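You operate a simulated robot arm through the tools that you are given. There is no shell and no other tool.

The job below is to be done with a simulated robot arm. You get a single attempt, and the scene is never put back.

## Task
Take the labelled pot from the steel table and put it in the green pail. Then take the begonia in the white pot on the steel table and put it away on the tray table. Then take the tee pipe piece on the steel table and put it away on the shelf of the brown table. Then take the small plant from the brown table and leave it on the white counter. Then take the small sprinkler that says "corners" from the brown table and put it in the green bowl. Then take the begonia in the orange pot and put it on the orange saucer. Then fetch the white caddy and set it on the narrow bench. Then pull the left blue drawer open. Keep to this order. Set down upright: labelled pot, white caddy.
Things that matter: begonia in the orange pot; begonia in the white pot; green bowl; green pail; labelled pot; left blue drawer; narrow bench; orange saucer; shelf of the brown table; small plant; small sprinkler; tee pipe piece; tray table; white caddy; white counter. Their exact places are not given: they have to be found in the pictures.

Only the result counts: the job must be done as asked and must still hold three seconds after the hand-in. Knocking over, shifting, dropping, spilling or breaking anything else fails it.

## Robot
A 7-joint arm with a fingered hand on a trunk, on a base that moves. Base frame: it is fixed to the floor where the robot stands at the start and does not move with it; the origin is under the middle of the robot, x ahead of it, y to its left, z up. Lengths are in m, angles in rad, forces in N, time in s.
It reaches about 1.089 m from its shoulder. Its first joint turns from -2.601 to 2.601 rad. Places, roughly: begonia in the orange pot (9x9x8 cm) [-1.9, -9.1, 0.8]; begonia in the white pot (9x9x8 cm) [1, -3, 0.8]; green bowl (17x17x10 cm) [2.4, -4.5, 0.8]; green pail (26x20x18 cm) [1.7, -3.6, 0.9]; labelled pot [1.25, -3.25, 0.75]; left blue drawer [-4.5, -1.9, 0.7]; narrow bench [0, -7.1, 0.7]; orange saucer (12x12x3 cm) [-2.3, -8.7, 0.8]; shelf of the brown table [2.8, -4.8, 0.2]; small plant (8x8x7 cm) [2.2, -4.2, 0.8]; small sprinkler [2.5, -4.25, 0.75]; tee pipe piece (8x8x7 cm) [1.4, -3.5, 0.8]; tray table [-2.9, -0.7, 0.8]; white caddy (17x8x9 cm) [-1.7, -9, 0.8]; white counter [1.5, -5.9, 0.9]. Payload 3.5 kg.
The TCP is the grasp point between the finger pads, 0.03 m short of the fingertips. In the tool frame z runs along the fingers and y along their closing line. The gripper opens to 0.104 m; its body begins 0.035 m behind the TCP. The gripper is a hand of 4 fingers: y runs from the thumb to the fingers, the wrist lies at [-0.015, -0.11, -0.186] in the tool frame, and closing takes about 1.5 s.
Orientation is that of the tool frame in the base frame, as a unit quaternion [w, x, y, z]. With the fingers straight down and the wrist toward the robot, the tool's x, y and z point along [0, 1, 0], [1, 0, 0] and [0, 0, -1] of the base frame.

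## Interface
- The arm moves only by the tool nudge_tool. Its argument "plan" is a list of rows, each a list of 2 entries, a list of its own where there are three numbers: the turn, a rotation vector about the tool's x, y, z in units of 5 degrees (1.0 is 5 degrees), then the shift along the tool's x, y, z in units of 20 mm (1.0 is 20 mm). In form: [[[rx, ry, rz], [x, y, z]], ...]. A call has 1 to 20 rows; each row shifts and turns the commanded pose from where the row before left it, along the tool's axes as they then stand. "gripper" is the gripper command, from -1 (shut) to 1 (fully open), values between in proportion, set as the call begins (left out, the last holds). A call with a number of a shift or a turn outside -1 to 1 is refused whole. A row lasts 0.2 s, in which the tool goes at most 0.05 m and 0.15 rad; a call with a longer step from one row to the next is refused whole, and so is a gripper value outside its range. A pose out of reach is approached as far as the arm can. The call stops where the force on the tool passes 40 N (or 10 N more than at its start, if that is more) or the arm is blocked; 0.2 s more then pass. The fingers move at their own pace (about 0.045 m/s each) and stop on an object; they squeeze with about 28 N. The grip force told is the motor's: it shows also when the fingers shut on nothing. Time passes only in rows, and 0.2 s behind the last, so rows that do not move let the fingers close. The reply holds the time, the measured pose of the TCP, the force on the tool along the base axes, the opening and the grip force, in the units named above and with some noise, with the torque about the TCP (base axes, N m) and any sound that the robot's microphone picked up.
- Cameras (640 x 400 px; columns grow to the right, rows downward): "scene" is now at [0.0438, 0.1732, 1.4228]; the picture's right is [0.02, -1.00, 0.00], its down [-0.52, -0.01, -0.85] and it looks along [0.85, 0.01, -0.52] (base axes); focal length 276 px, centre (320, 200). "wrist" rides on the gripper at [0.061, -0.092, -0.13] in the tool frame; the picture's right is [-0.81, 0.28, -0.52], its down [-0.53, -0.71, 0.46] and it looks along [-0.24, 0.64, 0.72] (tool axes); focal length 275 px, centre (320, 200).
- grab_frame(camera): a new picture of that camera. No time passes.
- lift_body(by): slides the trunk up (or, below 0, down) by that many m; the arm and the scene camera ride with it, the base frame stays. It gives what a move gives, with no picture.
- drive_base(legs): drives the robot by 1 to 6 legs, each [ahead, left, turn to the left] in m, m and rad, along the robot's own axes; the way and the turn of a leg run together, so that a leg with both is an arc; at most 1.5 m and 3.142 rad a leg. The arm and the cameras ride along, it lands a little off, and it stops where it bumps. It gives what a move gives.
- set_fingers(index, middle, ring, thumb_bend, thumb_turn): sets how far each is bent, from 0 (flat) to 1 (curled in); at 0.3 the hand is open as for a grip, at 0.7 the pads meet at the TCP. One left out holds its place. A second passes; each finger stops where it meets its share of the squeeze, and holds until it gets a number again. A gripper value or a shape takes the hand back. It gives what a move gives, with no picture; readings hold the bend of each and the force on the fingers (four entries, about 0 where the hand has none), thumb and palm. thumb_turn goes from beside the hand (0) to across from the fingers (1), as for a grip.
- grasp_type(shape): the hand has 4 fingers and takes this shape, open, in about a second: jaw (thumb against the fingers, like two jaws); tri (thumb and two fingers); tip (a fingertip pinch); poke (one finger out to press); point (the index stretched); flat (the hand flat); cup (the hand cupped); fist (a fist). The gripper value then closes the fingers along that shape, each until it touches; the sizes above hold for jaw. It gives what a move gives, with no picture.
- head_to(pan, tilt): turns the head with the scene camera to pan (to the left, within 2.705 rad either way) and tilt (down, from -0.506 to 1.204), counted from straight ahead of the robot. It gives what a move gives.
- probe_pixels(camera, pixels): for up to 12 pixels [column, row] of the newest picture of that camera ("zoom" is the newest enlarged one), the place [x, y, z] in the base frame of the surface seen there, good to about 0.003 m. No time passes.
- enlarge(camera, box): a new picture of the part [left, top, right, bottom] of that camera's present view, enlarged. No time passes.
- hand_in(): hands the job in; it is judged then, once.

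Open the gripper and draw the arm clear of the work before you hand the job in, unless the task says otherwise.

The tools are called as a command line: name --argument value ..., lists and objects as JSON in quotes. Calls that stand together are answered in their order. nudge_tool: Moves the arm, as the interface text tells. Its arguments: {"type":"object","properties":{"plan":{"type":"array","items":{"type":"array"}},"gripper":{"type":"number"}},"required":["plan"]} The other tools are called the same way: lift_body (by) moves the trunk up or down; grasp_type (shape) gives the hand a shape; set_fingers (index, middle, ring, thumb_bend, thumb_turn) moves the fingers one by one; drive_base (legs) drives the base; head_to (pan, tilt) turns the head that bears the scene camera; grab_frame (camera) takes a picture; probe_pixels (camera, pixels) gives the place of the surface under pixels of a picture; enlarge (camera, box) takes an enlarged picture of a part of a camera's view; hand_in () hands the job in.

At the start:

```text
t: 0.0
ee_pos: [0.6123, 0.0293, 1.0331]
orientation: [0.0, 0.707, 0.707, -0.001]
contact_force: [-0.4, 0.9, 0.0]
ft_torque: [0.01, -0.03, 0.0]
opening: 0.1035
gripper_force: 0.0
shape: jaw
bend: [0.3, 0.3, 0.3, 0.3, 0.98]
finger forces: [0.0, 0.0, 0.1, 0.0, 0.0, 0.0]
trunk travel left (down, up): [-0.45, 0.26]
robot x, y, heading: [-0.0006, -0.0032, 0.004]
head pan, tilt (commanded): [0.017, 0.552]
```

scene: 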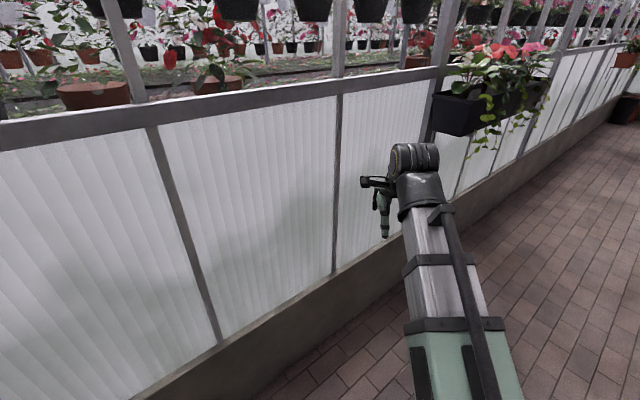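
wrist: 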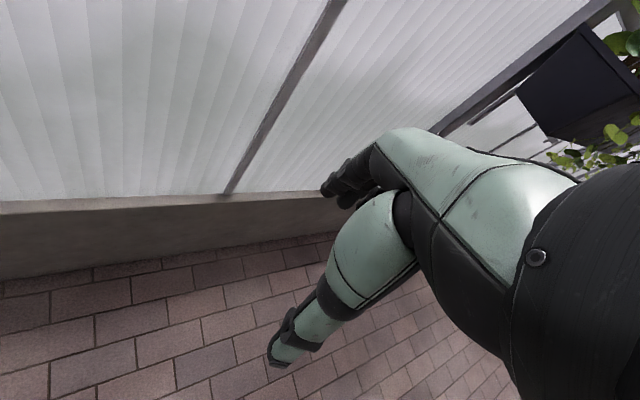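

The scene picture shows a wall ahead and a passage to the right. I'll turn the head to the right to see the area where the tables should be.

head_to --pan -1.2 --tilt 0.3

grab_frame --camera "scene"

```text
t: 1.4
ee_pos: [0.6115, 0.0283, 1.0344]
orientation: [0.001, 0.707, 0.708, 0.0]
contact_force: [0.1, 0.8, -1.2]
ft_torque: [0.01, 0.0, 0.0]
opening: 0.1038
gripper_force: 0.0
shape: jaw
bend: [0.3, 0.3, 0.3, 0.3, 0.98]
finger forces: [0.1, 0.0, 0.0, 0.0, 0.0, 0.0]
trunk travel left (down, up): [-0.45, 0.26]
robot x, y, heading: [0.0021, -0.0001, 0.003]
head pan, tilt (commanded): [-1.201, 0.3]
```

```text
taken
```

scene: 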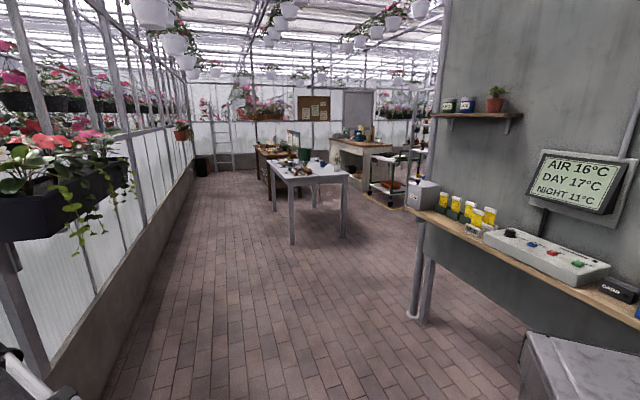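

The steel table is seen near (310,170), with the brown table and white counter behind. I'll look at the other directions as well before driving.

head_to --pan -2.2 --tilt 0.3

grab_frame --camera "scene"

head_to --pan 2.6 --tilt 0.3

grab_frame --camera "scene"

```text
t: 2.7
ee_pos: [0.6123, 0.0282, 1.0349]
orientation: [-0.001, 0.707, 0.707, 0.0]
contact_force: [-0.6, -0.8, -0.4]
ft_torque: [0.01, 0.02, 0.0]
opening: 0.1037
gripper_force: 0.2
shape: jaw
bend: [0.3, 0.3, 0.3, 0.3, 0.98]
finger forces: [0.0, 0.1, 0.0, 0.1, 0.0, 0.1]
trunk travel left (down, up): [-0.45, 0.26]
robot x, y, heading: [0.0025, -0.002, -0.002]
head pan, tilt (commanded): [-2.201, 0.3]
```

```text
taken
```

scene: 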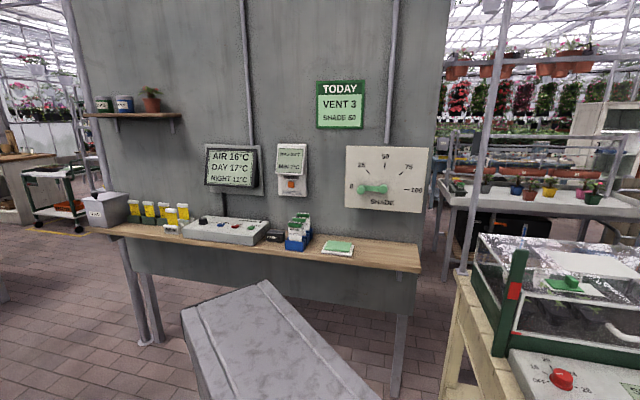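

```text
t: 6.5
ee_pos: [0.6109, 0.0293, 1.0332]
orientation: [0.0, 0.707, 0.707, 0.0]
contact_force: [0.1, 0.6, -0.2]
ft_torque: [0.01, -0.02, -0.02]
opening: 0.1037
gripper_force: 0.0
shape: jaw
bend: [0.3, 0.3, 0.3, 0.3, 0.98]
finger forces: [0.0, 0.0, 0.0, 0.1, 0.1, 0.1]
trunk travel left (down, up): [-0.45, 0.26]
robot x, y, heading: [-0.0005, 0.0005, 0.004]
head pan, tilt (commanded): [2.601, 0.3]
```

```text
taken
```

scene: 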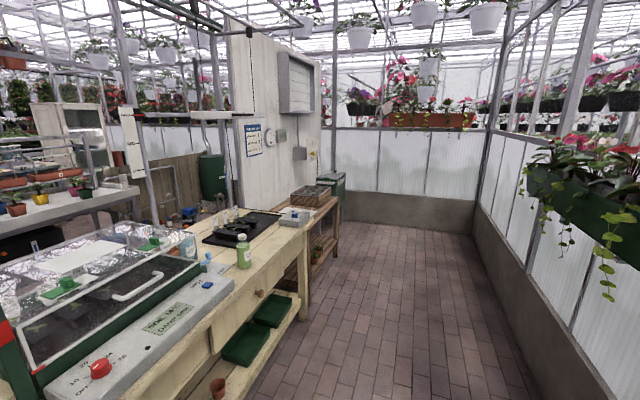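

I now have an overview. I'll go back to the view of the steel table and measure the key points of the path and table.

head_to --pan -1.2 --tilt 0.3

grab_frame --camera "scene"

probe_pixels --camera "scene" --pixels '[[292, 243], [343, 236], [268, 164], [355, 178], [413, 315], [424, 322], [410, 212], [150, 330], [272, 210], [380, 200], [287, 180], [305, 160]]'

enlarge --camera "scene" --box '[230, 110, 430, 235]'

```text
t: 9.6
ee_pos: [0.6122, 0.0287, 1.0335]
orientation: [0.0, 0.708, 0.707, 0.0]
contact_force: [-0.3, 0.1, 1.1]
ft_torque: [0.02, 0.03, 0.02]
opening: 0.1039
gripper_force: 0.0
shape: jaw
bend: [0.3, 0.3, 0.3, 0.3, 0.98]
finger forces: [0.0, 0.0, 0.0, 0.0, 0.0, 0.1]
trunk travel left (down, up): [-0.45, 0.26]
robot x, y, heading: [-0.0012, -0.0027, -0.001]
head pan, tilt (commanded): [-1.201, 0.3]
```

```text
taken
```

scene: 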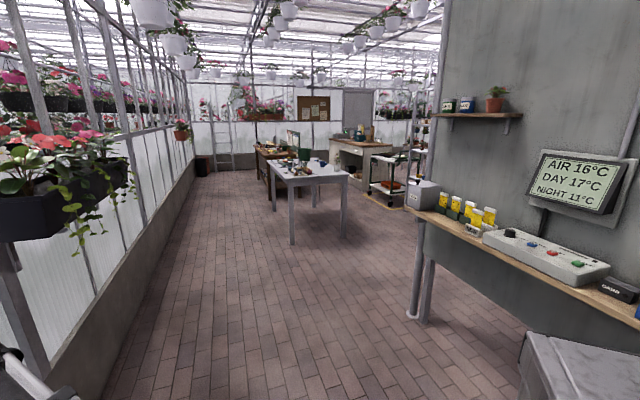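

```text
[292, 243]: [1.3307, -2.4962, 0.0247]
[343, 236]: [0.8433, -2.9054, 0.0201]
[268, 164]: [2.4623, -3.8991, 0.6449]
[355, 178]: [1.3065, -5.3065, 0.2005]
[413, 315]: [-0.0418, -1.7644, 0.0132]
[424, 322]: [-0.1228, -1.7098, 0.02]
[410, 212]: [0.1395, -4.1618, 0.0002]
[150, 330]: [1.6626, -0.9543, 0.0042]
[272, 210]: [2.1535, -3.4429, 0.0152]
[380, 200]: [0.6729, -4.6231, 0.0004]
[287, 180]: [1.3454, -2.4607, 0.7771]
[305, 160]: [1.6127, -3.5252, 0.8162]
```

```text
3.20 times, centred on (330, 172) of scene
```

zoom: 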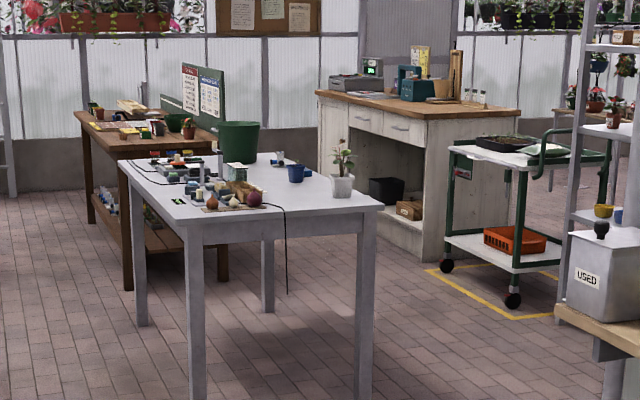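

The steel table lies rotated about 45°, with the target things along its right (south-west) side. I'll measure further points for a safe path: the counter end with the USED box, the cart, and the table's near right corner.

probe_pixels --camera "zoom" --pixels '[[383, 207], [190, 218], [342, 185], [242, 175], [600, 250], [560, 310], [445, 266], [512, 300], [450, 150], [420, 258], [425, 268], [553, 318]]'

probe_pixels --camera "scene" --pixels '[[406, 208], [410, 195], [433, 222], [530, 340], [200, 160], [200, 300], [300, 300], [320, 215], [640, 320], [610, 285]]'

```text
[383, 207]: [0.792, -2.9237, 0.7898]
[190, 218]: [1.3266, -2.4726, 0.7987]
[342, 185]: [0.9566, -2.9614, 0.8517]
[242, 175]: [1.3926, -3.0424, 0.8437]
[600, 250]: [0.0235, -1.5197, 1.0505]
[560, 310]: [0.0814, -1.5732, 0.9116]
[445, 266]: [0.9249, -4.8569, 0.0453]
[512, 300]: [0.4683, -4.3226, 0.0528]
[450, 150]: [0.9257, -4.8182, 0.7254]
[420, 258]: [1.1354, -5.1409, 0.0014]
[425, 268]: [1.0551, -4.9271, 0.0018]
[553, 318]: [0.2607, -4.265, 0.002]
```

```text
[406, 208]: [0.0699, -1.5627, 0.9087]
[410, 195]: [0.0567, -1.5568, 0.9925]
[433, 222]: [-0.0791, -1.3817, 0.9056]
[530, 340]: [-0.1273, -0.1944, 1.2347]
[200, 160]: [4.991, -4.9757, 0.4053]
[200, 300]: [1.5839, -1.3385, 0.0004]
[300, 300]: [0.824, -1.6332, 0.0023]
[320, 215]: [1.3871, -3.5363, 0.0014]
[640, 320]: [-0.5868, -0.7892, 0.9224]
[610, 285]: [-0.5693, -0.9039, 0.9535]
```

The aisle between the steel table edge and the cart is about 1.1 m wide. I'll look down at the robot's own base to judge its footprint.

head_to --pan -1.2 --tilt 1.2

grab_frame --camera "scene"

head_to --pan 0.0 --tilt 1.2

grab_frame --camera "scene"

```text
t: 10.8
ee_pos: [0.6117, 0.0291, 1.0356]
orientation: [0.0, 0.707, 0.707, 0.0]
contact_force: [-1.1, 0.0, -1.1]
ft_torque: [-0.01, 0.03, 0.0]
opening: 0.1033
gripper_force: 0.1
shape: jaw
bend: [0.3, 0.3, 0.3, 0.3, 0.98]
finger forces: [0.1, 0.1, 0.0, 0.0, 0.1, 0.0]
trunk travel left (down, up): [-0.45, 0.26]
robot x, y, heading: [0.002, -0.0005, -0.001]
head pan, tilt (commanded): [-1.201, 1.201]
```

```text
taken
```

scene: 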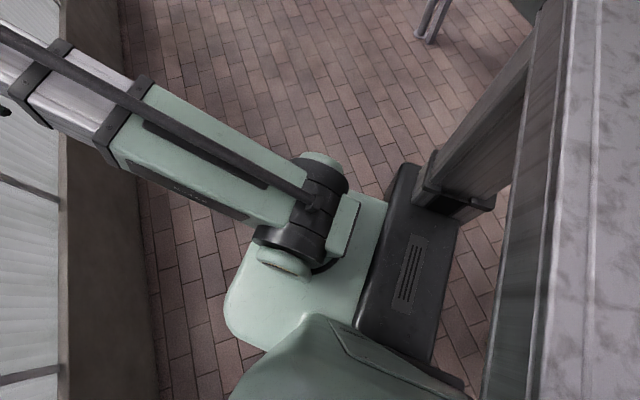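

```text
t: 12.2
ee_pos: [0.6114, 0.029, 1.0338]
orientation: [0.001, 0.707, 0.708, 0.0]
contact_force: [0.2, 0.0, 0.6]
ft_torque: [0.01, -0.02, 0.01]
opening: 0.1035
gripper_force: 0.2
shape: jaw
bend: [0.3, 0.3, 0.3, 0.3, 0.98]
finger forces: [0.0, 0.1, 0.1, 0.0, 0.1, 0.1]
trunk travel left (down, up): [-0.45, 0.26]
robot x, y, heading: [-0.0009, -0.0, 0.001]
head pan, tilt (commanded): [0.0, 1.201]
```

```text
taken
```

scene: 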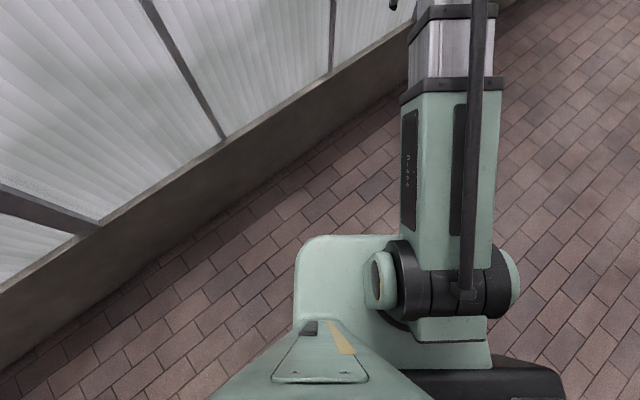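

The base (green plate and black block) is visible at (300,240)–(560,400). I'll probe its outline to get the footprint.

probe_pixels --camera "scene" --pixels '[[300, 245], [297, 320], [490, 365], [560, 390], [440, 290], [515, 290], [375, 280], [440, 120], [480, 40], [320, 340], [340, 245], [560, 370]]'

head_to --pan -1.57 --tilt 1.2

grab_frame --camera "scene"

head_to --pan 1.57 --tilt 1.2

grab_frame --camera "scene"

```text
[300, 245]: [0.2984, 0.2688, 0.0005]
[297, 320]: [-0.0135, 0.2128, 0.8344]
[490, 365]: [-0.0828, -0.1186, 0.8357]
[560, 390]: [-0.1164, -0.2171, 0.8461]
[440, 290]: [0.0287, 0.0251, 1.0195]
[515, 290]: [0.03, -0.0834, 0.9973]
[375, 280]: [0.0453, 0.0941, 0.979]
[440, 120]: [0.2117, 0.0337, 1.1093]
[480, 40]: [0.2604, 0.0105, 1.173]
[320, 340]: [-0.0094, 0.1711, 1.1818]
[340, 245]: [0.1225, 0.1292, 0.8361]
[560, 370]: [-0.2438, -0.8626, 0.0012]
```

```text
t: 13.9
ee_pos: [0.6116, 0.0295, 1.034]
orientation: [0.0, 0.708, 0.707, 0.0]
contact_force: [-0.1, -0.4, 0.3]
ft_torque: [0.02, -0.01, 0.0]
opening: 0.1037
gripper_force: 0.0
shape: jaw
bend: [0.3, 0.3, 0.3, 0.3, 0.98]
finger forces: [0.0, 0.0, 0.0, 0.1, 0.0, 0.0]
trunk travel left (down, up): [-0.45, 0.26]
robot x, y, heading: [-0.0044, -0.0008, 0.004]
head pan, tilt (commanded): [-1.571, 1.201]
```

```text
taken
```

scene: 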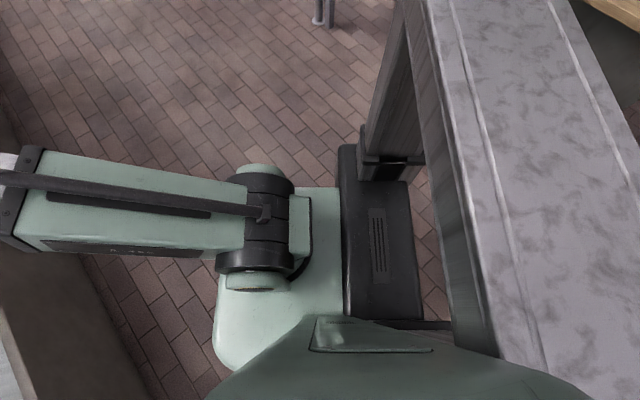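

```text
t: 16.6
ee_pos: [0.6103, 0.029, 1.036]
orientation: [0.0, 0.707, 0.708, 0.0]
contact_force: [1.2, 0.2, 0.1]
ft_torque: [-0.03, 0.01, -0.01]
opening: 0.1036
gripper_force: 0.0
shape: jaw
bend: [0.3, 0.3, 0.3, 0.3, 0.98]
finger forces: [0.1, 0.0, 0.1, 0.0, 0.0, 0.1]
trunk travel left (down, up): [-0.45, 0.26]
robot x, y, heading: [-0.0015, -0.0007, -0.0]
head pan, tilt (commanded): [1.571, 1.201]
```

```text
taken
```

scene: 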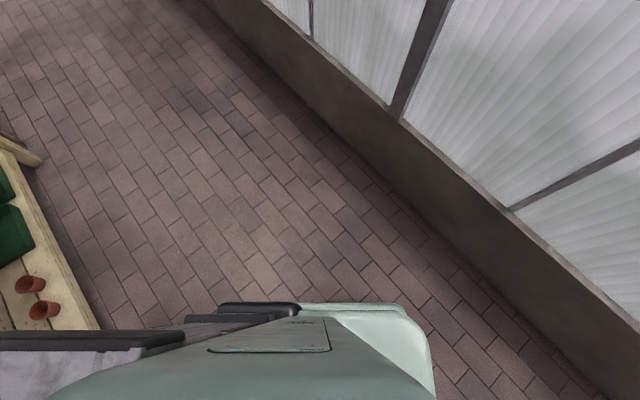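

The robot is slim (within about ±0.27 m). I'll raise the trunk so the hand clears things, then drive down the aisle in steps, checking after each.

lift_body --by 0.2

drive_base --legs '[[0.75, -1.15, 0], [-0.48, -1.4, 0]]'

head_to --pan -0.6 --tilt 0.55

grab_frame --camera "scene"

```text
t: 18.7
ee_pos: [0.6117, 0.0298, 1.2342]
orientation: [-0.001, 0.707, 0.707, 0.0]
contact_force: [-0.1, 0.6, 0.1]
ft_torque: [-0.01, 0.0, 0.03]
opening: 0.1036
gripper_force: 0.0
shape: jaw
bend: [0.3, 0.3, 0.3, 0.3, 0.98]
finger forces: [0.0, 0.1, 0.0, 0.1, 0.0, 0.0]
trunk travel left (down, up): [-0.65, 0.06]
robot x, y, heading: [0.0005, -0.0022, -0.002]
head pan, tilt (commanded): [1.571, 1.201]
```

```text
t: 32.6
ee_pos: [0.9028, -2.5258, 1.2341]
orientation: [0.001, 0.696, 0.718, 0.0]
contact_force: [-0.4, 0.0, 0.6]
ft_torque: [-0.03, -0.03, 0.03]
opening: 0.1038
gripper_force: 0.1
shape: jaw
bend: [0.3, 0.3, 0.3, 0.3, 0.98]
finger forces: [0.0, 0.0, 0.0, 0.1, 0.1, 0.0]
trunk travel left (down, up): [-0.65, 0.06]
robot x, y, heading: [0.2898, -2.5698, 0.028]
head pan, tilt (commanded): [1.571, 1.201]
```

```text
t: 34.6
ee_pos: [0.9022, -2.5252, 1.2339]
orientation: [-0.001, 0.696, 0.718, 0.0]
contact_force: [-0.1, 0.0, 0.3]
ft_torque: [0.01, 0.02, -0.01]
opening: 0.1038
gripper_force: 0.0
shape: jaw
bend: [0.3, 0.3, 0.3, 0.3, 0.98]
finger forces: [0.0, 0.1, 0.0, 0.0, 0.0, 0.0]
trunk travel left (down, up): [-0.65, 0.06]
robot x, y, heading: [0.2919, -2.5693, 0.031]
head pan, tilt (commanded): [-0.6, 0.55]
```

```text
taken
```

scene: 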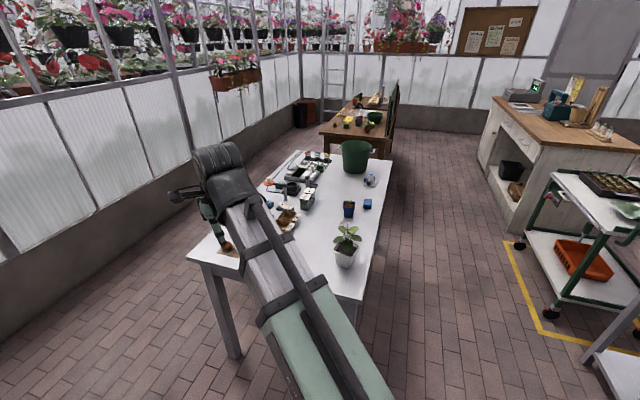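

The table is at (200–390,150–290): begonia at (347,245), something blue at (348,208), pail at (355,157). Let me enlarge and measure.

enlarge --camera "scene" --box '[240, 130, 400, 280]'

probe_pixels --camera "scene" --pixels '[[348, 208], [368, 203], [370, 180], [346, 262], [355, 150], [360, 298], [392, 160], [347, 235], [307, 200], [344, 172]]'

```text
2.67 times, centred on (320, 205) of scene
```

zoom: 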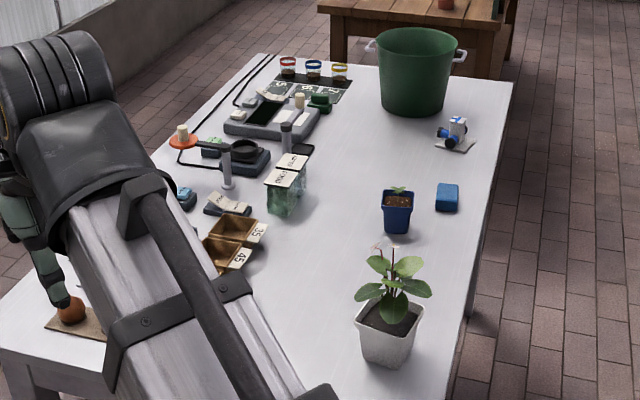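

```text
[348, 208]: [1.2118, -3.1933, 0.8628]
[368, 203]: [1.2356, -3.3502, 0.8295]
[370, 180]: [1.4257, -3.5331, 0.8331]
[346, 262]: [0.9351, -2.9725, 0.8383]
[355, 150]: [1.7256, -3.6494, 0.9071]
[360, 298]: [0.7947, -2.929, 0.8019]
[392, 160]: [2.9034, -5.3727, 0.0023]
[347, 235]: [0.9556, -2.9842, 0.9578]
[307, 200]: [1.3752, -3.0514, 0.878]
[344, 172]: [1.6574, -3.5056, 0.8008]
```

The blue pot is at about (1.21,-3.2), the sponge-like blue block at (1.24,-3.35), the tee at (1.43,-3.53), the pail at (1.72,-3.6). I'll drive to the south-west side of the table and turn to face it.

drive_base --legs '[[0.21, -0.98, 0], [0, 0, 0.69]]'

head_to --pan 0.0 --tilt 0.7

grab_frame --camera "scene"

```text
t: 41.5
ee_pos: [0.9714, -3.0843, 1.2332]
orientation: [0.0, 0.415, 0.91, 0.0]
contact_force: [0.4, 0.1, -0.5]
ft_torque: [-0.01, -0.03, 0.02]
opening: 0.1039
gripper_force: 0.0
shape: jaw
bend: [0.3, 0.3, 0.3, 0.3, 0.98]
finger forces: [0.0, 0.0, 0.0, 0.0, 0.0, 0.1]
trunk travel left (down, up): [-0.65, 0.06]
robot x, y, heading: [0.5318, -3.5053, 0.712]
head pan, tilt (commanded): [-0.6, 0.55]
```

```text
t: 42.5
ee_pos: [0.9717, -3.0847, 1.234]
orientation: [0.0, 0.416, 0.91, 0.001]
contact_force: [-0.8, 0.2, 0.6]
ft_torque: [0.02, 0.02, 0.03]
opening: 0.1038
gripper_force: 0.0
shape: jaw
bend: [0.3, 0.3, 0.3, 0.3, 0.98]
finger forces: [0.0, 0.0, 0.0, 0.0, 0.0, 0.0]
trunk travel left (down, up): [-0.65, 0.06]
robot x, y, heading: [0.5265, -3.5094, 0.715]
head pan, tilt (commanded): [0.0, 0.7]
```

```text
taken
```

scene: 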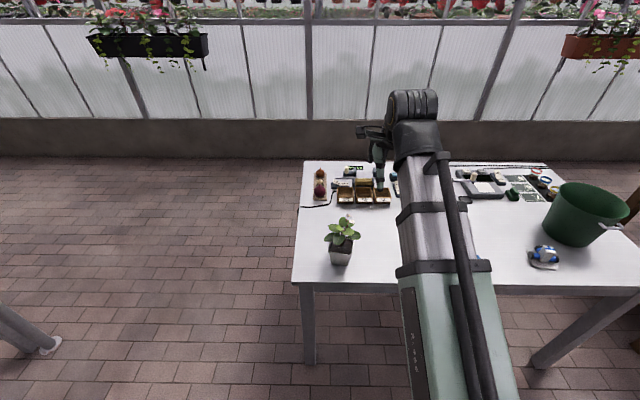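

The pot is hidden behind the arm, and the pail is far to the right at (585,215). I'll shift right 0.45 m and 0.15 m closer so that the pot, tee and pail are all in reach.

drive_base --legs '[[0.14, -0.45, 0]]'

head_to --pan 0.0 --tilt 0.8

grab_frame --camera "scene"

grab_frame --camera "wrist"

```text
t: 45.3
ee_pos: [1.364, -3.3258, 1.2336]
orientation: [0.001, 0.412, 0.911, 0.0]
contact_force: [-0.9, 0.1, 0.1]
ft_torque: [0.01, 0.0, 0.01]
opening: 0.1035
gripper_force: 0.1
shape: jaw
bend: [0.3, 0.3, 0.3, 0.3, 0.98]
finger forces: [0.0, 0.0, 0.0, 0.0, 0.1, 0.0]
trunk travel left (down, up): [-0.65, 0.06]
robot x, y, heading: [0.9254, -3.7484, 0.715]
head pan, tilt (commanded): [0.0, 0.7]
```

```text
t: 46.0
ee_pos: [1.3637, -3.3235, 1.2346]
orientation: [0.001, 0.413, 0.911, 0.0]
contact_force: [-0.6, 0.4, 0.2]
ft_torque: [0.01, -0.01, 0.0]
opening: 0.1037
gripper_force: 0.1
shape: jaw
bend: [0.3, 0.3, 0.3, 0.3, 0.98]
finger forces: [0.0, 0.0, 0.1, 0.1, 0.1, 0.0]
trunk travel left (down, up): [-0.65, 0.06]
robot x, y, heading: [0.9227, -3.7496, 0.717]
head pan, tilt (commanded): [0.0, 0.799]
```

```text
taken
```

scene: 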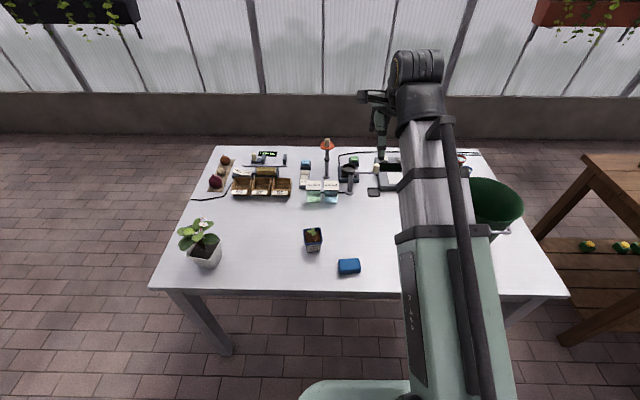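

```text
taken
```

wrist: 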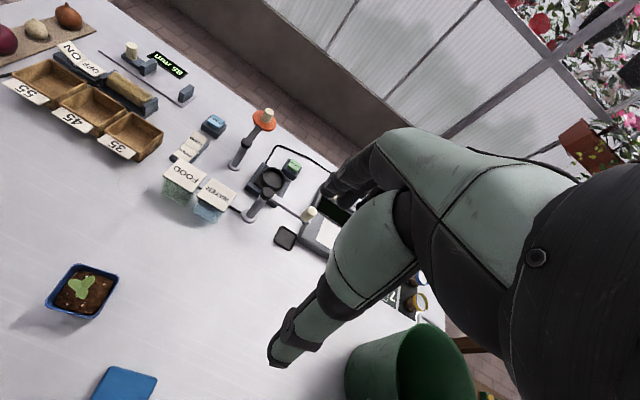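

The blue pot shows at scene (313,238) and the sponge at (349,266). I'll enlarge the pot to see its label and measure it.

enlarge --camera "scene" --box '[280, 205, 380, 290]'

probe_pixels --camera "zoom" --pixels '[[160, 155], [265, 160], [185, 240], [270, 235], [215, 270], [165, 235], [210, 180], [212, 205], [460, 300], [190, 295]]'

```text
4.71 times, centred on (330, 248) of scene
```

zoom: 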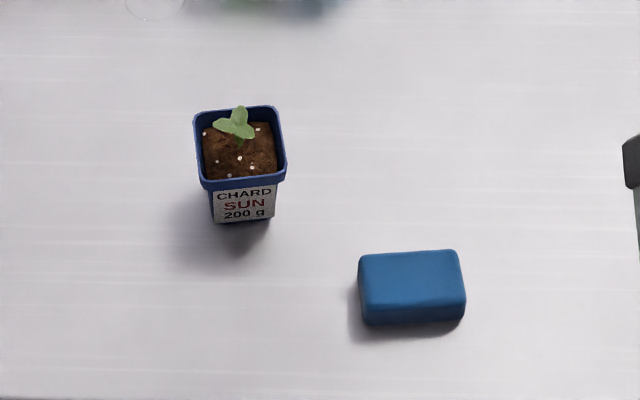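

```text
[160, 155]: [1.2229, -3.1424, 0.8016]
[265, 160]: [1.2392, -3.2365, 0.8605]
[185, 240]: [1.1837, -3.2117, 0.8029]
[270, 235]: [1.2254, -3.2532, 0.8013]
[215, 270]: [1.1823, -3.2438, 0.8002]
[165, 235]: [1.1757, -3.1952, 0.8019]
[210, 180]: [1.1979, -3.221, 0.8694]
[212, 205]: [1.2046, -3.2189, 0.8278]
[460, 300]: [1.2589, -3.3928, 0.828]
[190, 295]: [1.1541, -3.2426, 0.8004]
```

The labelled pot reads "CHARD SUN 200 g". I'll probe its rim corners and the pail for exact geometry.

probe_pixels --camera "zoom" --pixels '[[198, 113], [277, 109], [204, 186], [283, 178], [240, 183], [240, 150], [215, 218], [272, 215], [236, 128]]'

probe_pixels --camera "scene" --pixels '[[475, 182], [520, 190], [523, 205], [490, 222], [500, 200], [510, 230], [480, 150], [462, 165], [568, 293], [152, 288]]'

enlarge --camera "scene" --box '[440, 140, 560, 260]'

```text
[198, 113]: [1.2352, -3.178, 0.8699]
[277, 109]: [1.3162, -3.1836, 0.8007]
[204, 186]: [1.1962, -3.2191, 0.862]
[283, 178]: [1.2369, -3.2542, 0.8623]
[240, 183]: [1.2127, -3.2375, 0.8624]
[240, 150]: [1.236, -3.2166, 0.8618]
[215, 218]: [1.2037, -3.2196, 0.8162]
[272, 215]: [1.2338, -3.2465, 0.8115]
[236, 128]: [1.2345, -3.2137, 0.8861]
```

```text
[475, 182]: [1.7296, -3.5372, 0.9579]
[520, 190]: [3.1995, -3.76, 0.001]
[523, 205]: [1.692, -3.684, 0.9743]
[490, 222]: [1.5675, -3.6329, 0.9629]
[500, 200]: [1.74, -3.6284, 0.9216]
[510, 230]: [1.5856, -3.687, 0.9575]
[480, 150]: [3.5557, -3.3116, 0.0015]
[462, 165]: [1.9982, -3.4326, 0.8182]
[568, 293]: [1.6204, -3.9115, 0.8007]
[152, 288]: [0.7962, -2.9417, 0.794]
```

```text
3.33 times, centred on (500, 200) of scene
```

zoom: 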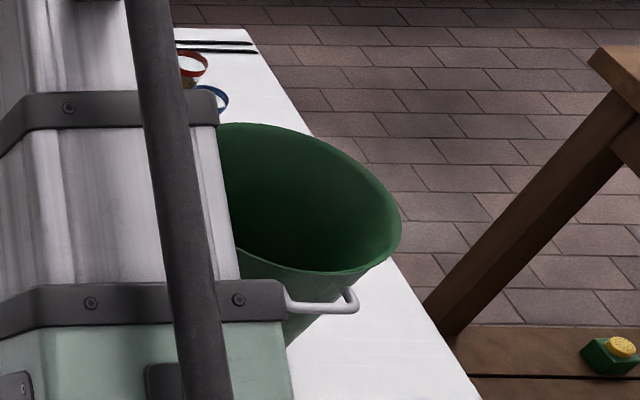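

The pot centre is about (1.236,-3.216), rim z≈0.865, side about 5.6 cm, table z=0.801. I'll look at the hand's real shape, since it must later go down into the pail.

enlarge --camera "scene" --box '[340, 40, 460, 160]'

probe_pixels --camera "zoom" --pixels '[[110, 180], [150, 190], [170, 290], [160, 340], [190, 240], [230, 210], [95, 175], [140, 200], [200, 170], [180, 320]]'

```text
3.33 times, centred on (400, 100) of scene
```

zoom: 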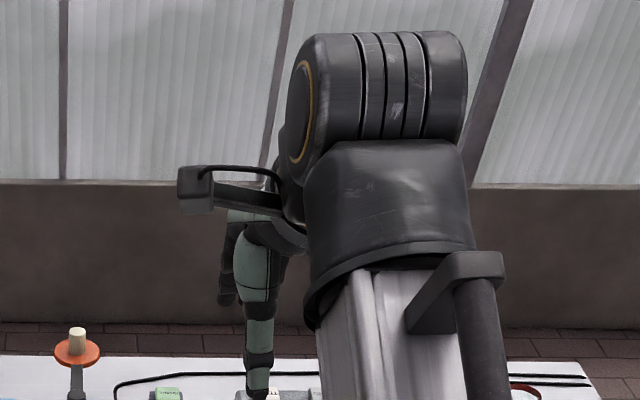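

```text
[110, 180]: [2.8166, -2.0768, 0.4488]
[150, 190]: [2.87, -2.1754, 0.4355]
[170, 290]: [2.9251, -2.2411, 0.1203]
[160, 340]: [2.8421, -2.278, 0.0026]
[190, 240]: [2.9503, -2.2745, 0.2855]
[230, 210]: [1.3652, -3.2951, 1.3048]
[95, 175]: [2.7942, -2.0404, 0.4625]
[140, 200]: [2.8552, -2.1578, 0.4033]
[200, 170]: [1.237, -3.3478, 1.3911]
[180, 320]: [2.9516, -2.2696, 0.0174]
```

The wrist camera box sticks out on the hand's left, so the hand should be slightly tilted and grip the pot high so it can go into the pail. I'll move over the pot first (left 0.165 m, back 0.026 m, down 0.18 m).

nudge_tool --plan '[[[0, 0, 0], [0.917, -0.144, 1]], [[0, 0, 0], [0.917, -0.144, 1]], [[0, 0, 0], [0.917, -0.144, 1]], [[0, 0, 0], [0.917, -0.144, 1]], [[0, 0, 0], [0.917, -0.144, 1]], [[0, 0, 0], [0.917, -0.144, 1]], [[0, 0, 0], [0.917, -0.144, 1]], [[0, 0, 0], [0.917, -0.144, 1]], [[0, 0, 0], [0.917, -0.144, 1]], [[1, 0, 0], [0, 0, 0]], [[1, 0, 0], [0, 0, 0]], [[0, 0, -1], [0, 0, 0]]]' --gripper 1

grab_frame --camera "wrist"

grab_frame --camera "scene"

```text
t: 48.5
ee_pos: [1.2351, -3.2177, 1.0545]
orientation: [-0.039, 0.372, 0.924, -0.077]
contact_force: [-0.1, 0.2, -0.5]
ft_torque: [-0.02, -0.01, -0.02]
opening: 0.1036
gripper_force: 0.1
shape: jaw
bend: [0.3, 0.3, 0.3, 0.3, 0.98]
finger forces: [0.1, 0.1, 0.0, 0.0, 0.0, 0.1]
trunk travel left (down, up): [-0.65, 0.06]
robot x, y, heading: [0.9223, -3.7482, 0.718]
head pan, tilt (commanded): [0.0, 0.799]
```

```text
taken
```

wrist: 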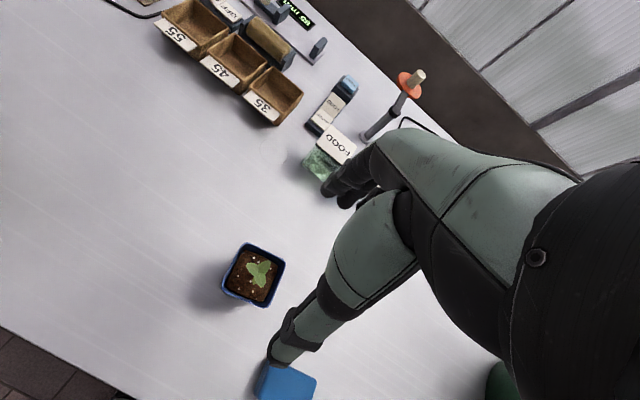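

```text
taken
```

scene: 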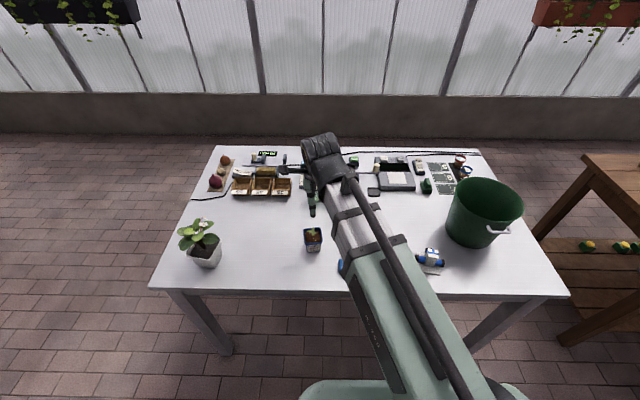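

The hand is now above the pot, and the pail (485,210) and tee (430,260) are visible in the scene picture. I'll probe the pot from the wrist view and the pail rim from the scene.

probe_pixels --camera "wrist" --pixels '[[245, 246], [285, 262], [223, 290], [266, 305], [254, 275], [262, 268]]'

probe_pixels --camera "scene" --pixels '[[449, 197], [522, 207], [480, 227], [488, 178], [490, 228], [509, 232], [470, 210], [490, 215], [475, 183], [478, 241]]'

enlarge --camera "scene" --box '[400, 160, 540, 290]'

```text
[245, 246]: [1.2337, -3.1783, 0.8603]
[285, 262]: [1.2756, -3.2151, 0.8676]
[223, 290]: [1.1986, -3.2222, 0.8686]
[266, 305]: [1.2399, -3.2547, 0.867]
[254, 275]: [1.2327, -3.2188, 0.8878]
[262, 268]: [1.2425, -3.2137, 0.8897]
```

```text
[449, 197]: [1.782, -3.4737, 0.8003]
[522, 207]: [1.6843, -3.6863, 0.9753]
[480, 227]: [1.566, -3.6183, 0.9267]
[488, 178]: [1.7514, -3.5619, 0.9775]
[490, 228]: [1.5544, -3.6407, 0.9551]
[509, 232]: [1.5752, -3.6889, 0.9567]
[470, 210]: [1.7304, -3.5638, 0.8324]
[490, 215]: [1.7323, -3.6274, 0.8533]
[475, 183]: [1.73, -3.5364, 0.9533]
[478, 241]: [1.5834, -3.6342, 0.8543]
```

```text
3.08 times, centred on (470, 225) of scene
```

zoom: 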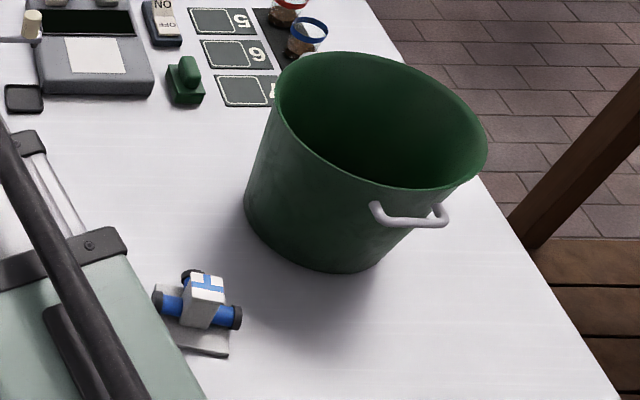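

The pot centre measures (1.237,-3.218), rim z≈0.868, nearly exactly under the TCP. I'll align the yaw by 3.5° more and go down to rim level, where the fingertips reach 3 cm lower.

nudge_tool --plan '[[[0, 0, -0.7], [0, 0.05, 0]], [[0, 0, 0], [0, 0.162, 0.918]], [[0, 0, 0], [0, 0.162, 0.918]], [[0, 0, 0], [0, 0.162, 0.918]], [[0, 0, 0], [0, 0.162, 0.918]], [[0, 0, 0], [0, 0.162, 0.918]], [[0, 0, 0], [0, 0.162, 0.918]], [[0, 0, 0], [0, 0.162, 0.918]], [[0, 0, 0], [0, 0.162, 0.918]], [[0, 0, 0], [0, 0.162, 0.918]], [[0, 0, 0], [0, 0.162, 0.918]]]' --gripper 1

grab_frame --camera "wrist"

enlarge --camera "scene" --box '[240, 170, 400, 290]'

```text
t: 51.0
ee_pos: [1.2331, -3.214, 0.8676]
orientation: [-0.042, 0.343, 0.935, -0.077]
contact_force: [-0.2, 0.0, 0.7]
ft_torque: [-0.01, -0.01, 0.0]
opening: 0.1037
gripper_force: 0.1
shape: jaw
bend: [0.3, 0.3, 0.3, 0.3, 0.98]
finger forces: [0.0, 0.0, 0.0, 0.0, 0.1, 0.0]
trunk travel left (down, up): [-0.65, 0.06]
robot x, y, heading: [0.9237, -3.7509, 0.717]
head pan, tilt (commanded): [0.0, 0.799]
```

```text
taken
```

wrist: 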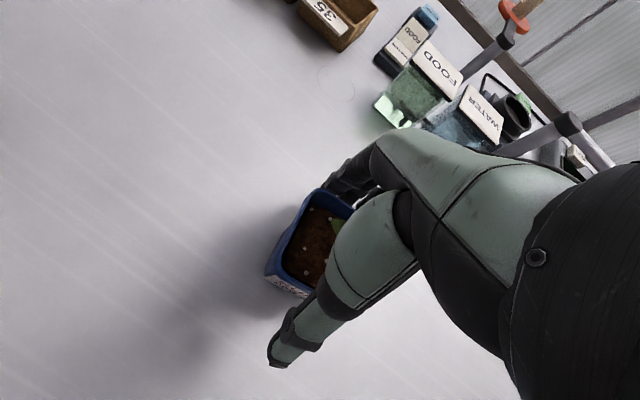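

```text
3.33 times, centred on (320, 230) of scene
```

zoom: 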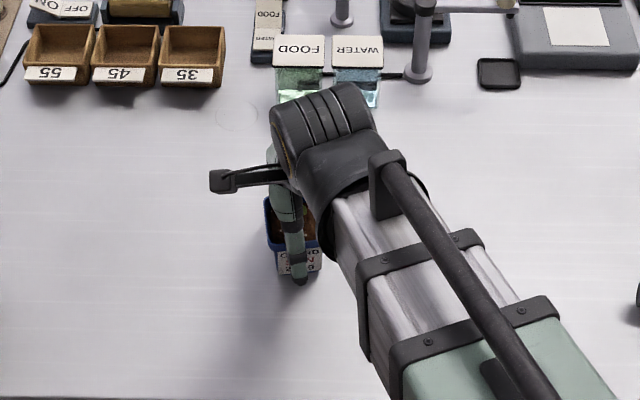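

Thumb is in front of the label and fingers behind the pot. I'll lower 6 mm more and close the gripper gently around it.

nudge_tool --plan '[[[0, 0, 0], [-0.2, 0.05, 0.3]]]' --gripper 1

nudge_tool --plan '[[[0, 0, 0], [0, 0, 0]], [[0, 0, 0], [0, 0, 0]], [[0, 0, 0], [0, 0, 0]], [[0, 0, 0], [0, 0, 0]], [[0, 0, 0], [0, 0, 0]], [[0, 0, 0], [0, 0, 0]], [[0, 0, 0], [0, 0, 0]], [[0, 0, 0], [0, 0, 0]]]' --gripper -1

grab_frame --camera "wrist"

enlarge --camera "scene" --box '[240, 170, 400, 290]'

```text
t: 51.4
ee_pos: [1.2358, -3.2164, 0.8613]
orientation: [-0.042, 0.344, 0.935, -0.076]
contact_force: [0.3, 0.3, -1.0]
ft_torque: [0.03, 0.04, 0.01]
opening: 0.1036
gripper_force: 0.1
shape: jaw
bend: [0.3, 0.3, 0.3, 0.3, 0.98]
finger forces: [0.1, 0.0, 0.0, 0.0, 0.0, 0.0]
trunk travel left (down, up): [-0.65, 0.06]
robot x, y, heading: [0.9228, -3.75, 0.72]
head pan, tilt (commanded): [0.0, 0.799]
```

```text
t: 53.1
ee_pos: [1.236, -3.2166, 0.8615]
orientation: [-0.042, 0.344, 0.935, -0.077]
contact_force: [-0.4, 0.2, 0.7]
ft_torque: [0.06, -0.07, 0.03]
opening: 0.0514
gripper_force: 27.7
shape: jaw
bend: [0.74, 0.44, 0.41, 0.72, 1.0]
finger forces: [15.0, 8.4, 3.5, 0.0, 26.0, 0.0]
trunk travel left (down, up): [-0.65, 0.06]
robot x, y, heading: [0.9219, -3.7489, 0.718]
head pan, tilt (commanded): [0.0, 0.799]
```

```text
taken
```

wrist: 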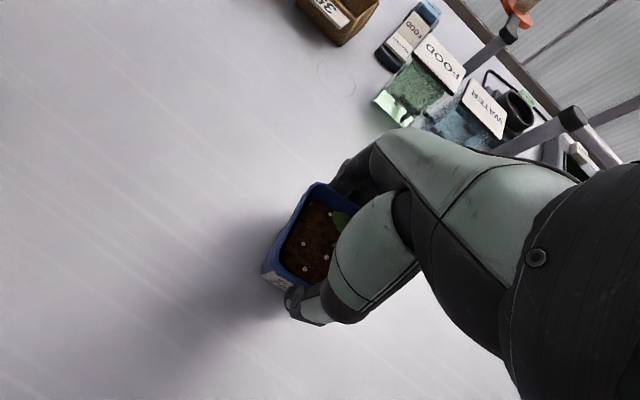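

```text
3.33 times, centred on (320, 230) of scene
```

zoom: 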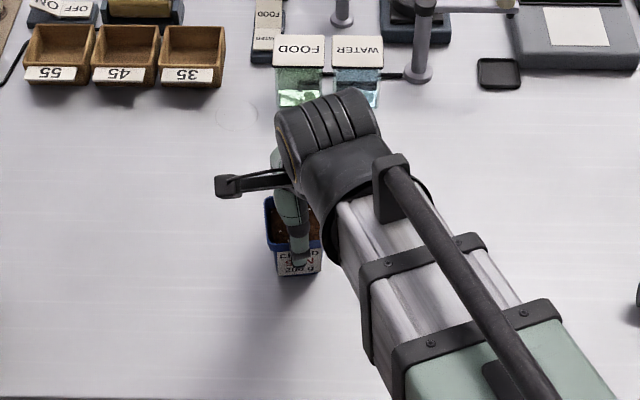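

The pot is gripped (opening 0.051, grip 27.7 N). I'll lift it straight up 0.24 m and check the hold.

nudge_tool --plan '[[[0, 0, 0], [0, -0.05, -0.3]], [[0, 0, 0], [0, -0.1, -0.6]], [[0, 0, 0], [0, -0.174, -0.985]], [[0, 0, 0], [0, -0.174, -0.985]], [[0, 0, 0], [0, -0.174, -0.985]], [[0, 0, 0], [0, -0.174, -0.985]], [[0, 0, 0], [0, -0.174, -0.985]], [[0, 0, 0], [0, -0.174, -0.985]], [[0, 0, 0], [0, -0.174, -0.985]], [[0, 0, 0], [0, -0.174, -0.985]], [[0, 0, 0], [0, -0.174, -0.985]], [[0, 0, 0], [0, -0.174, -0.985]], [[0, 0, 0], [0, -0.174, -0.985]]]'

grab_frame --camera "wrist"

grab_frame --camera "scene"

```text
t: 56.0
ee_pos: [1.2405, -3.2215, 1.0985]
orientation: [-0.042, 0.343, 0.935, -0.077]
contact_force: [0.0, 0.2, -2.1]
ft_torque: [0.03, 0.0, 0.0]
opening: 0.0517
gripper_force: 28.5
shape: jaw
bend: [0.74, 0.44, 0.42, 0.72, 1.0]
finger forces: [14.9, 8.4, 3.5, 0.1, 25.8, 0.0]
trunk travel left (down, up): [-0.65, 0.06]
robot x, y, heading: [0.9215, -3.7482, 0.716]
head pan, tilt (commanded): [0.0, 0.799]
```

```text
taken
```

wrist: 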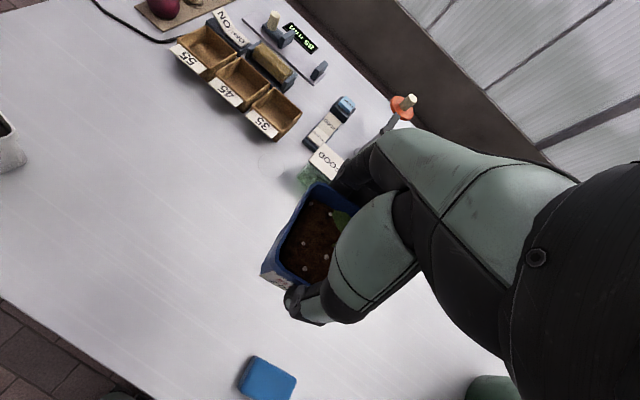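

```text
taken
```

scene: 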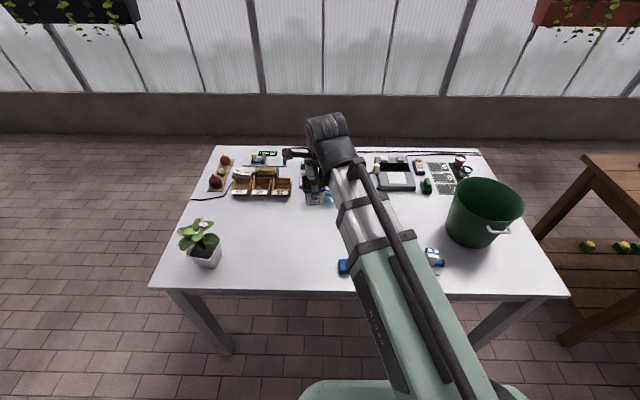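

The pot is held securely. Now I'll measure the pail rim precisely with an enlarged view.

enlarge --camera "scene" --box '[420, 160, 550, 260]'

probe_pixels --camera "zoom" --pixels '[[210, 95], [195, 130], [215, 180], [270, 235], [340, 260], [420, 265], [470, 255], [500, 220], [450, 150], [380, 110], [300, 88], [350, 200]]'

```text
4.00 times, centred on (485, 210) of scene
```

zoom: 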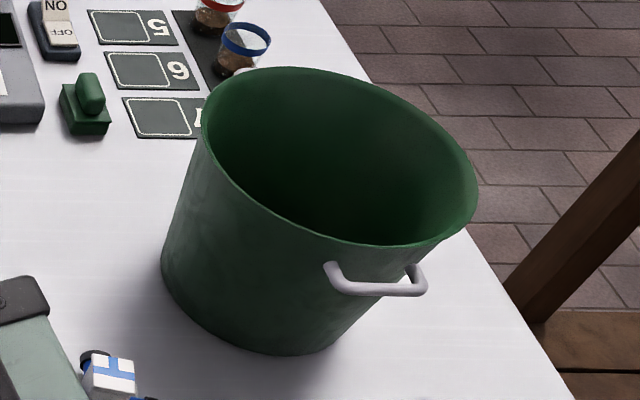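

```text
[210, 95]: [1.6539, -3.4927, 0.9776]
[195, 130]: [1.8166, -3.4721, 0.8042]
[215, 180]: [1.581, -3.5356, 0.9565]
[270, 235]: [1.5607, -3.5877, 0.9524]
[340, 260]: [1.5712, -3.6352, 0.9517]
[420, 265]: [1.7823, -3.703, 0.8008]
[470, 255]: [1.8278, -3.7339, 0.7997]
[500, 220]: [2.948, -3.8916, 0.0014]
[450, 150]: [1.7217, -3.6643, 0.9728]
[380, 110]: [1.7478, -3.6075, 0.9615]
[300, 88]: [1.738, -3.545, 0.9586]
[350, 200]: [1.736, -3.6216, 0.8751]
```

The pail centre fits at about (1.657,-3.597), rim radius about 0.10, rim z 0.978. I'll carry the pot sideways at z≈1.10 to above the pail.

nudge_tool --plan '[[[0, 0, 0], [-0.8, 0, -0.02]], [[0, 0, 0], [-1, 0, -0.024]], [[0, 0, 0], [-1, 0, -0.024]], [[0, 0, 0], [-1, 0, -0.024]], [[0, 0, 0], [-1, 0, -0.024]], [[0, 0, 0], [-1, 0, -0.024]], [[0, 0, 0], [-1, 0, -0.024]], [[0, 0, 0], [-1, 0, -0.024]], [[0, 0, 0], [-1, 0, -0.024]], [[0, 0, 0], [-1, 0, -0.024]], [[0, 0, 0], [-1, 0, -0.024]], [[0, 0, 0], [-1, 0, -0.024]], [[0, 0, 0], [-1, 0, -0.024]], [[0, 0, 0], [-1, 0, -0.024]], [[0, 0, 0], [-1, 0, -0.024]], [[0, 0, 0], [-1, 0, -0.024]], [[0, 0, 0], [-1, 0, -0.024]], [[0, 0, 0], [-1, 0, -0.024]]]'

nudge_tool --plan '[[[0, 0, 0], [-1, -0.03, -0.024]], [[0, 0, 0], [-1, -0.03, -0.024]], [[0, 0, 0], [-1, -0.03, -0.024]], [[0, 0, 0], [-1, -0.03, -0.024]], [[0, 0, 0], [-1, -0.03, -0.024]], [[0, 0, 0], [-1, -0.03, -0.024]], [[0, 0, 0], [-1, -0.03, -0.024]], [[0, 0, 0], [-1, -0.03, -0.024]], [[0, 0, 0], [-1, -0.03, -0.024]], [[0, 0, 0], [-1.0, -0.03, -0.024]], [[0, 0, 0], [-0.2, -0.03, -0.024]]]'

grab_frame --camera "wrist"

grab_frame --camera "scene"

```text
t: 59.8
ee_pos: [1.5108, -3.4507, 1.0989]
orientation: [-0.042, 0.344, 0.935, -0.077]
contact_force: [0.0, 0.0, -1.9]
ft_torque: [0.02, 0.02, 0.03]
opening: 0.0515
gripper_force: 28.0
shape: jaw
bend: [0.74, 0.44, 0.42, 0.72, 1.0]
finger forces: [14.9, 8.1, 3.4, 0.0, 25.5, 0.0]
trunk travel left (down, up): [-0.65, 0.06]
robot x, y, heading: [0.9227, -3.7478, 0.72]
head pan, tilt (commanded): [0.0, 0.799]
```

```text
t: 62.1
ee_pos: [1.6628, -3.5878, 1.1]
orientation: [-0.042, 0.344, 0.935, -0.078]
contact_force: [-1.0, -0.1, -2.8]
ft_torque: [-0.04, 0.01, -0.02]
opening: 0.0515
gripper_force: 28.0
shape: jaw
bend: [0.74, 0.44, 0.42, 0.72, 1.0]
finger forces: [14.8, 8.2, 3.5, 0.1, 25.6, 0.0]
trunk travel left (down, up): [-0.65, 0.06]
robot x, y, heading: [0.9232, -3.7475, 0.718]
head pan, tilt (commanded): [0.0, 0.799]
```

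```text
taken
```

wrist: 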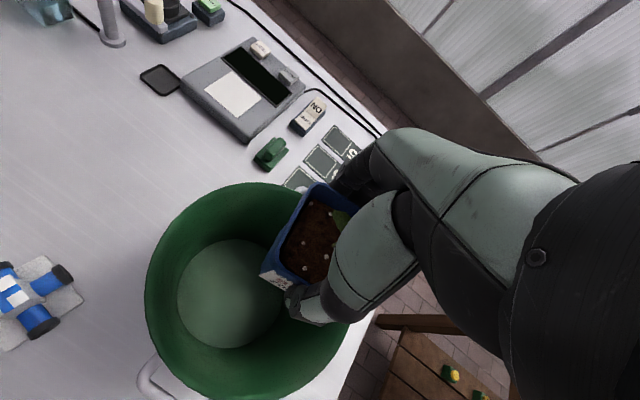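

```text
taken
```

scene: 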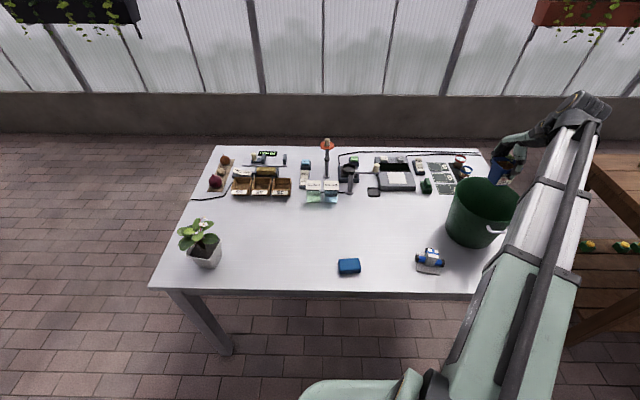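

The wrist view shows the pail under the pot, with the rim at (148,265)…(245,183). I'll probe the rim and floor to get the exact centre.

probe_pixels --camera "wrist" --pixels '[[150, 270], [180, 215], [240, 185], [165, 355], [225, 395], [320, 378], [235, 293], [180, 290], [240, 243], [230, 345], [210, 265], [295, 190]]'

```text
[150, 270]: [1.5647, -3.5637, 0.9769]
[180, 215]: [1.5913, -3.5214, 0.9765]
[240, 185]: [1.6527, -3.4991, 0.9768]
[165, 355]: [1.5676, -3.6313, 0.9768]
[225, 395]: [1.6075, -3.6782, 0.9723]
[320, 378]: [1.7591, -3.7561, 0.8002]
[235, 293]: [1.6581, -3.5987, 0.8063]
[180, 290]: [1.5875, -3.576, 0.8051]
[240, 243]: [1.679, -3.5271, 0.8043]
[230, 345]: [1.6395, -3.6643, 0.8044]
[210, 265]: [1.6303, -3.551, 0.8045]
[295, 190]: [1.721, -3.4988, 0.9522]
```

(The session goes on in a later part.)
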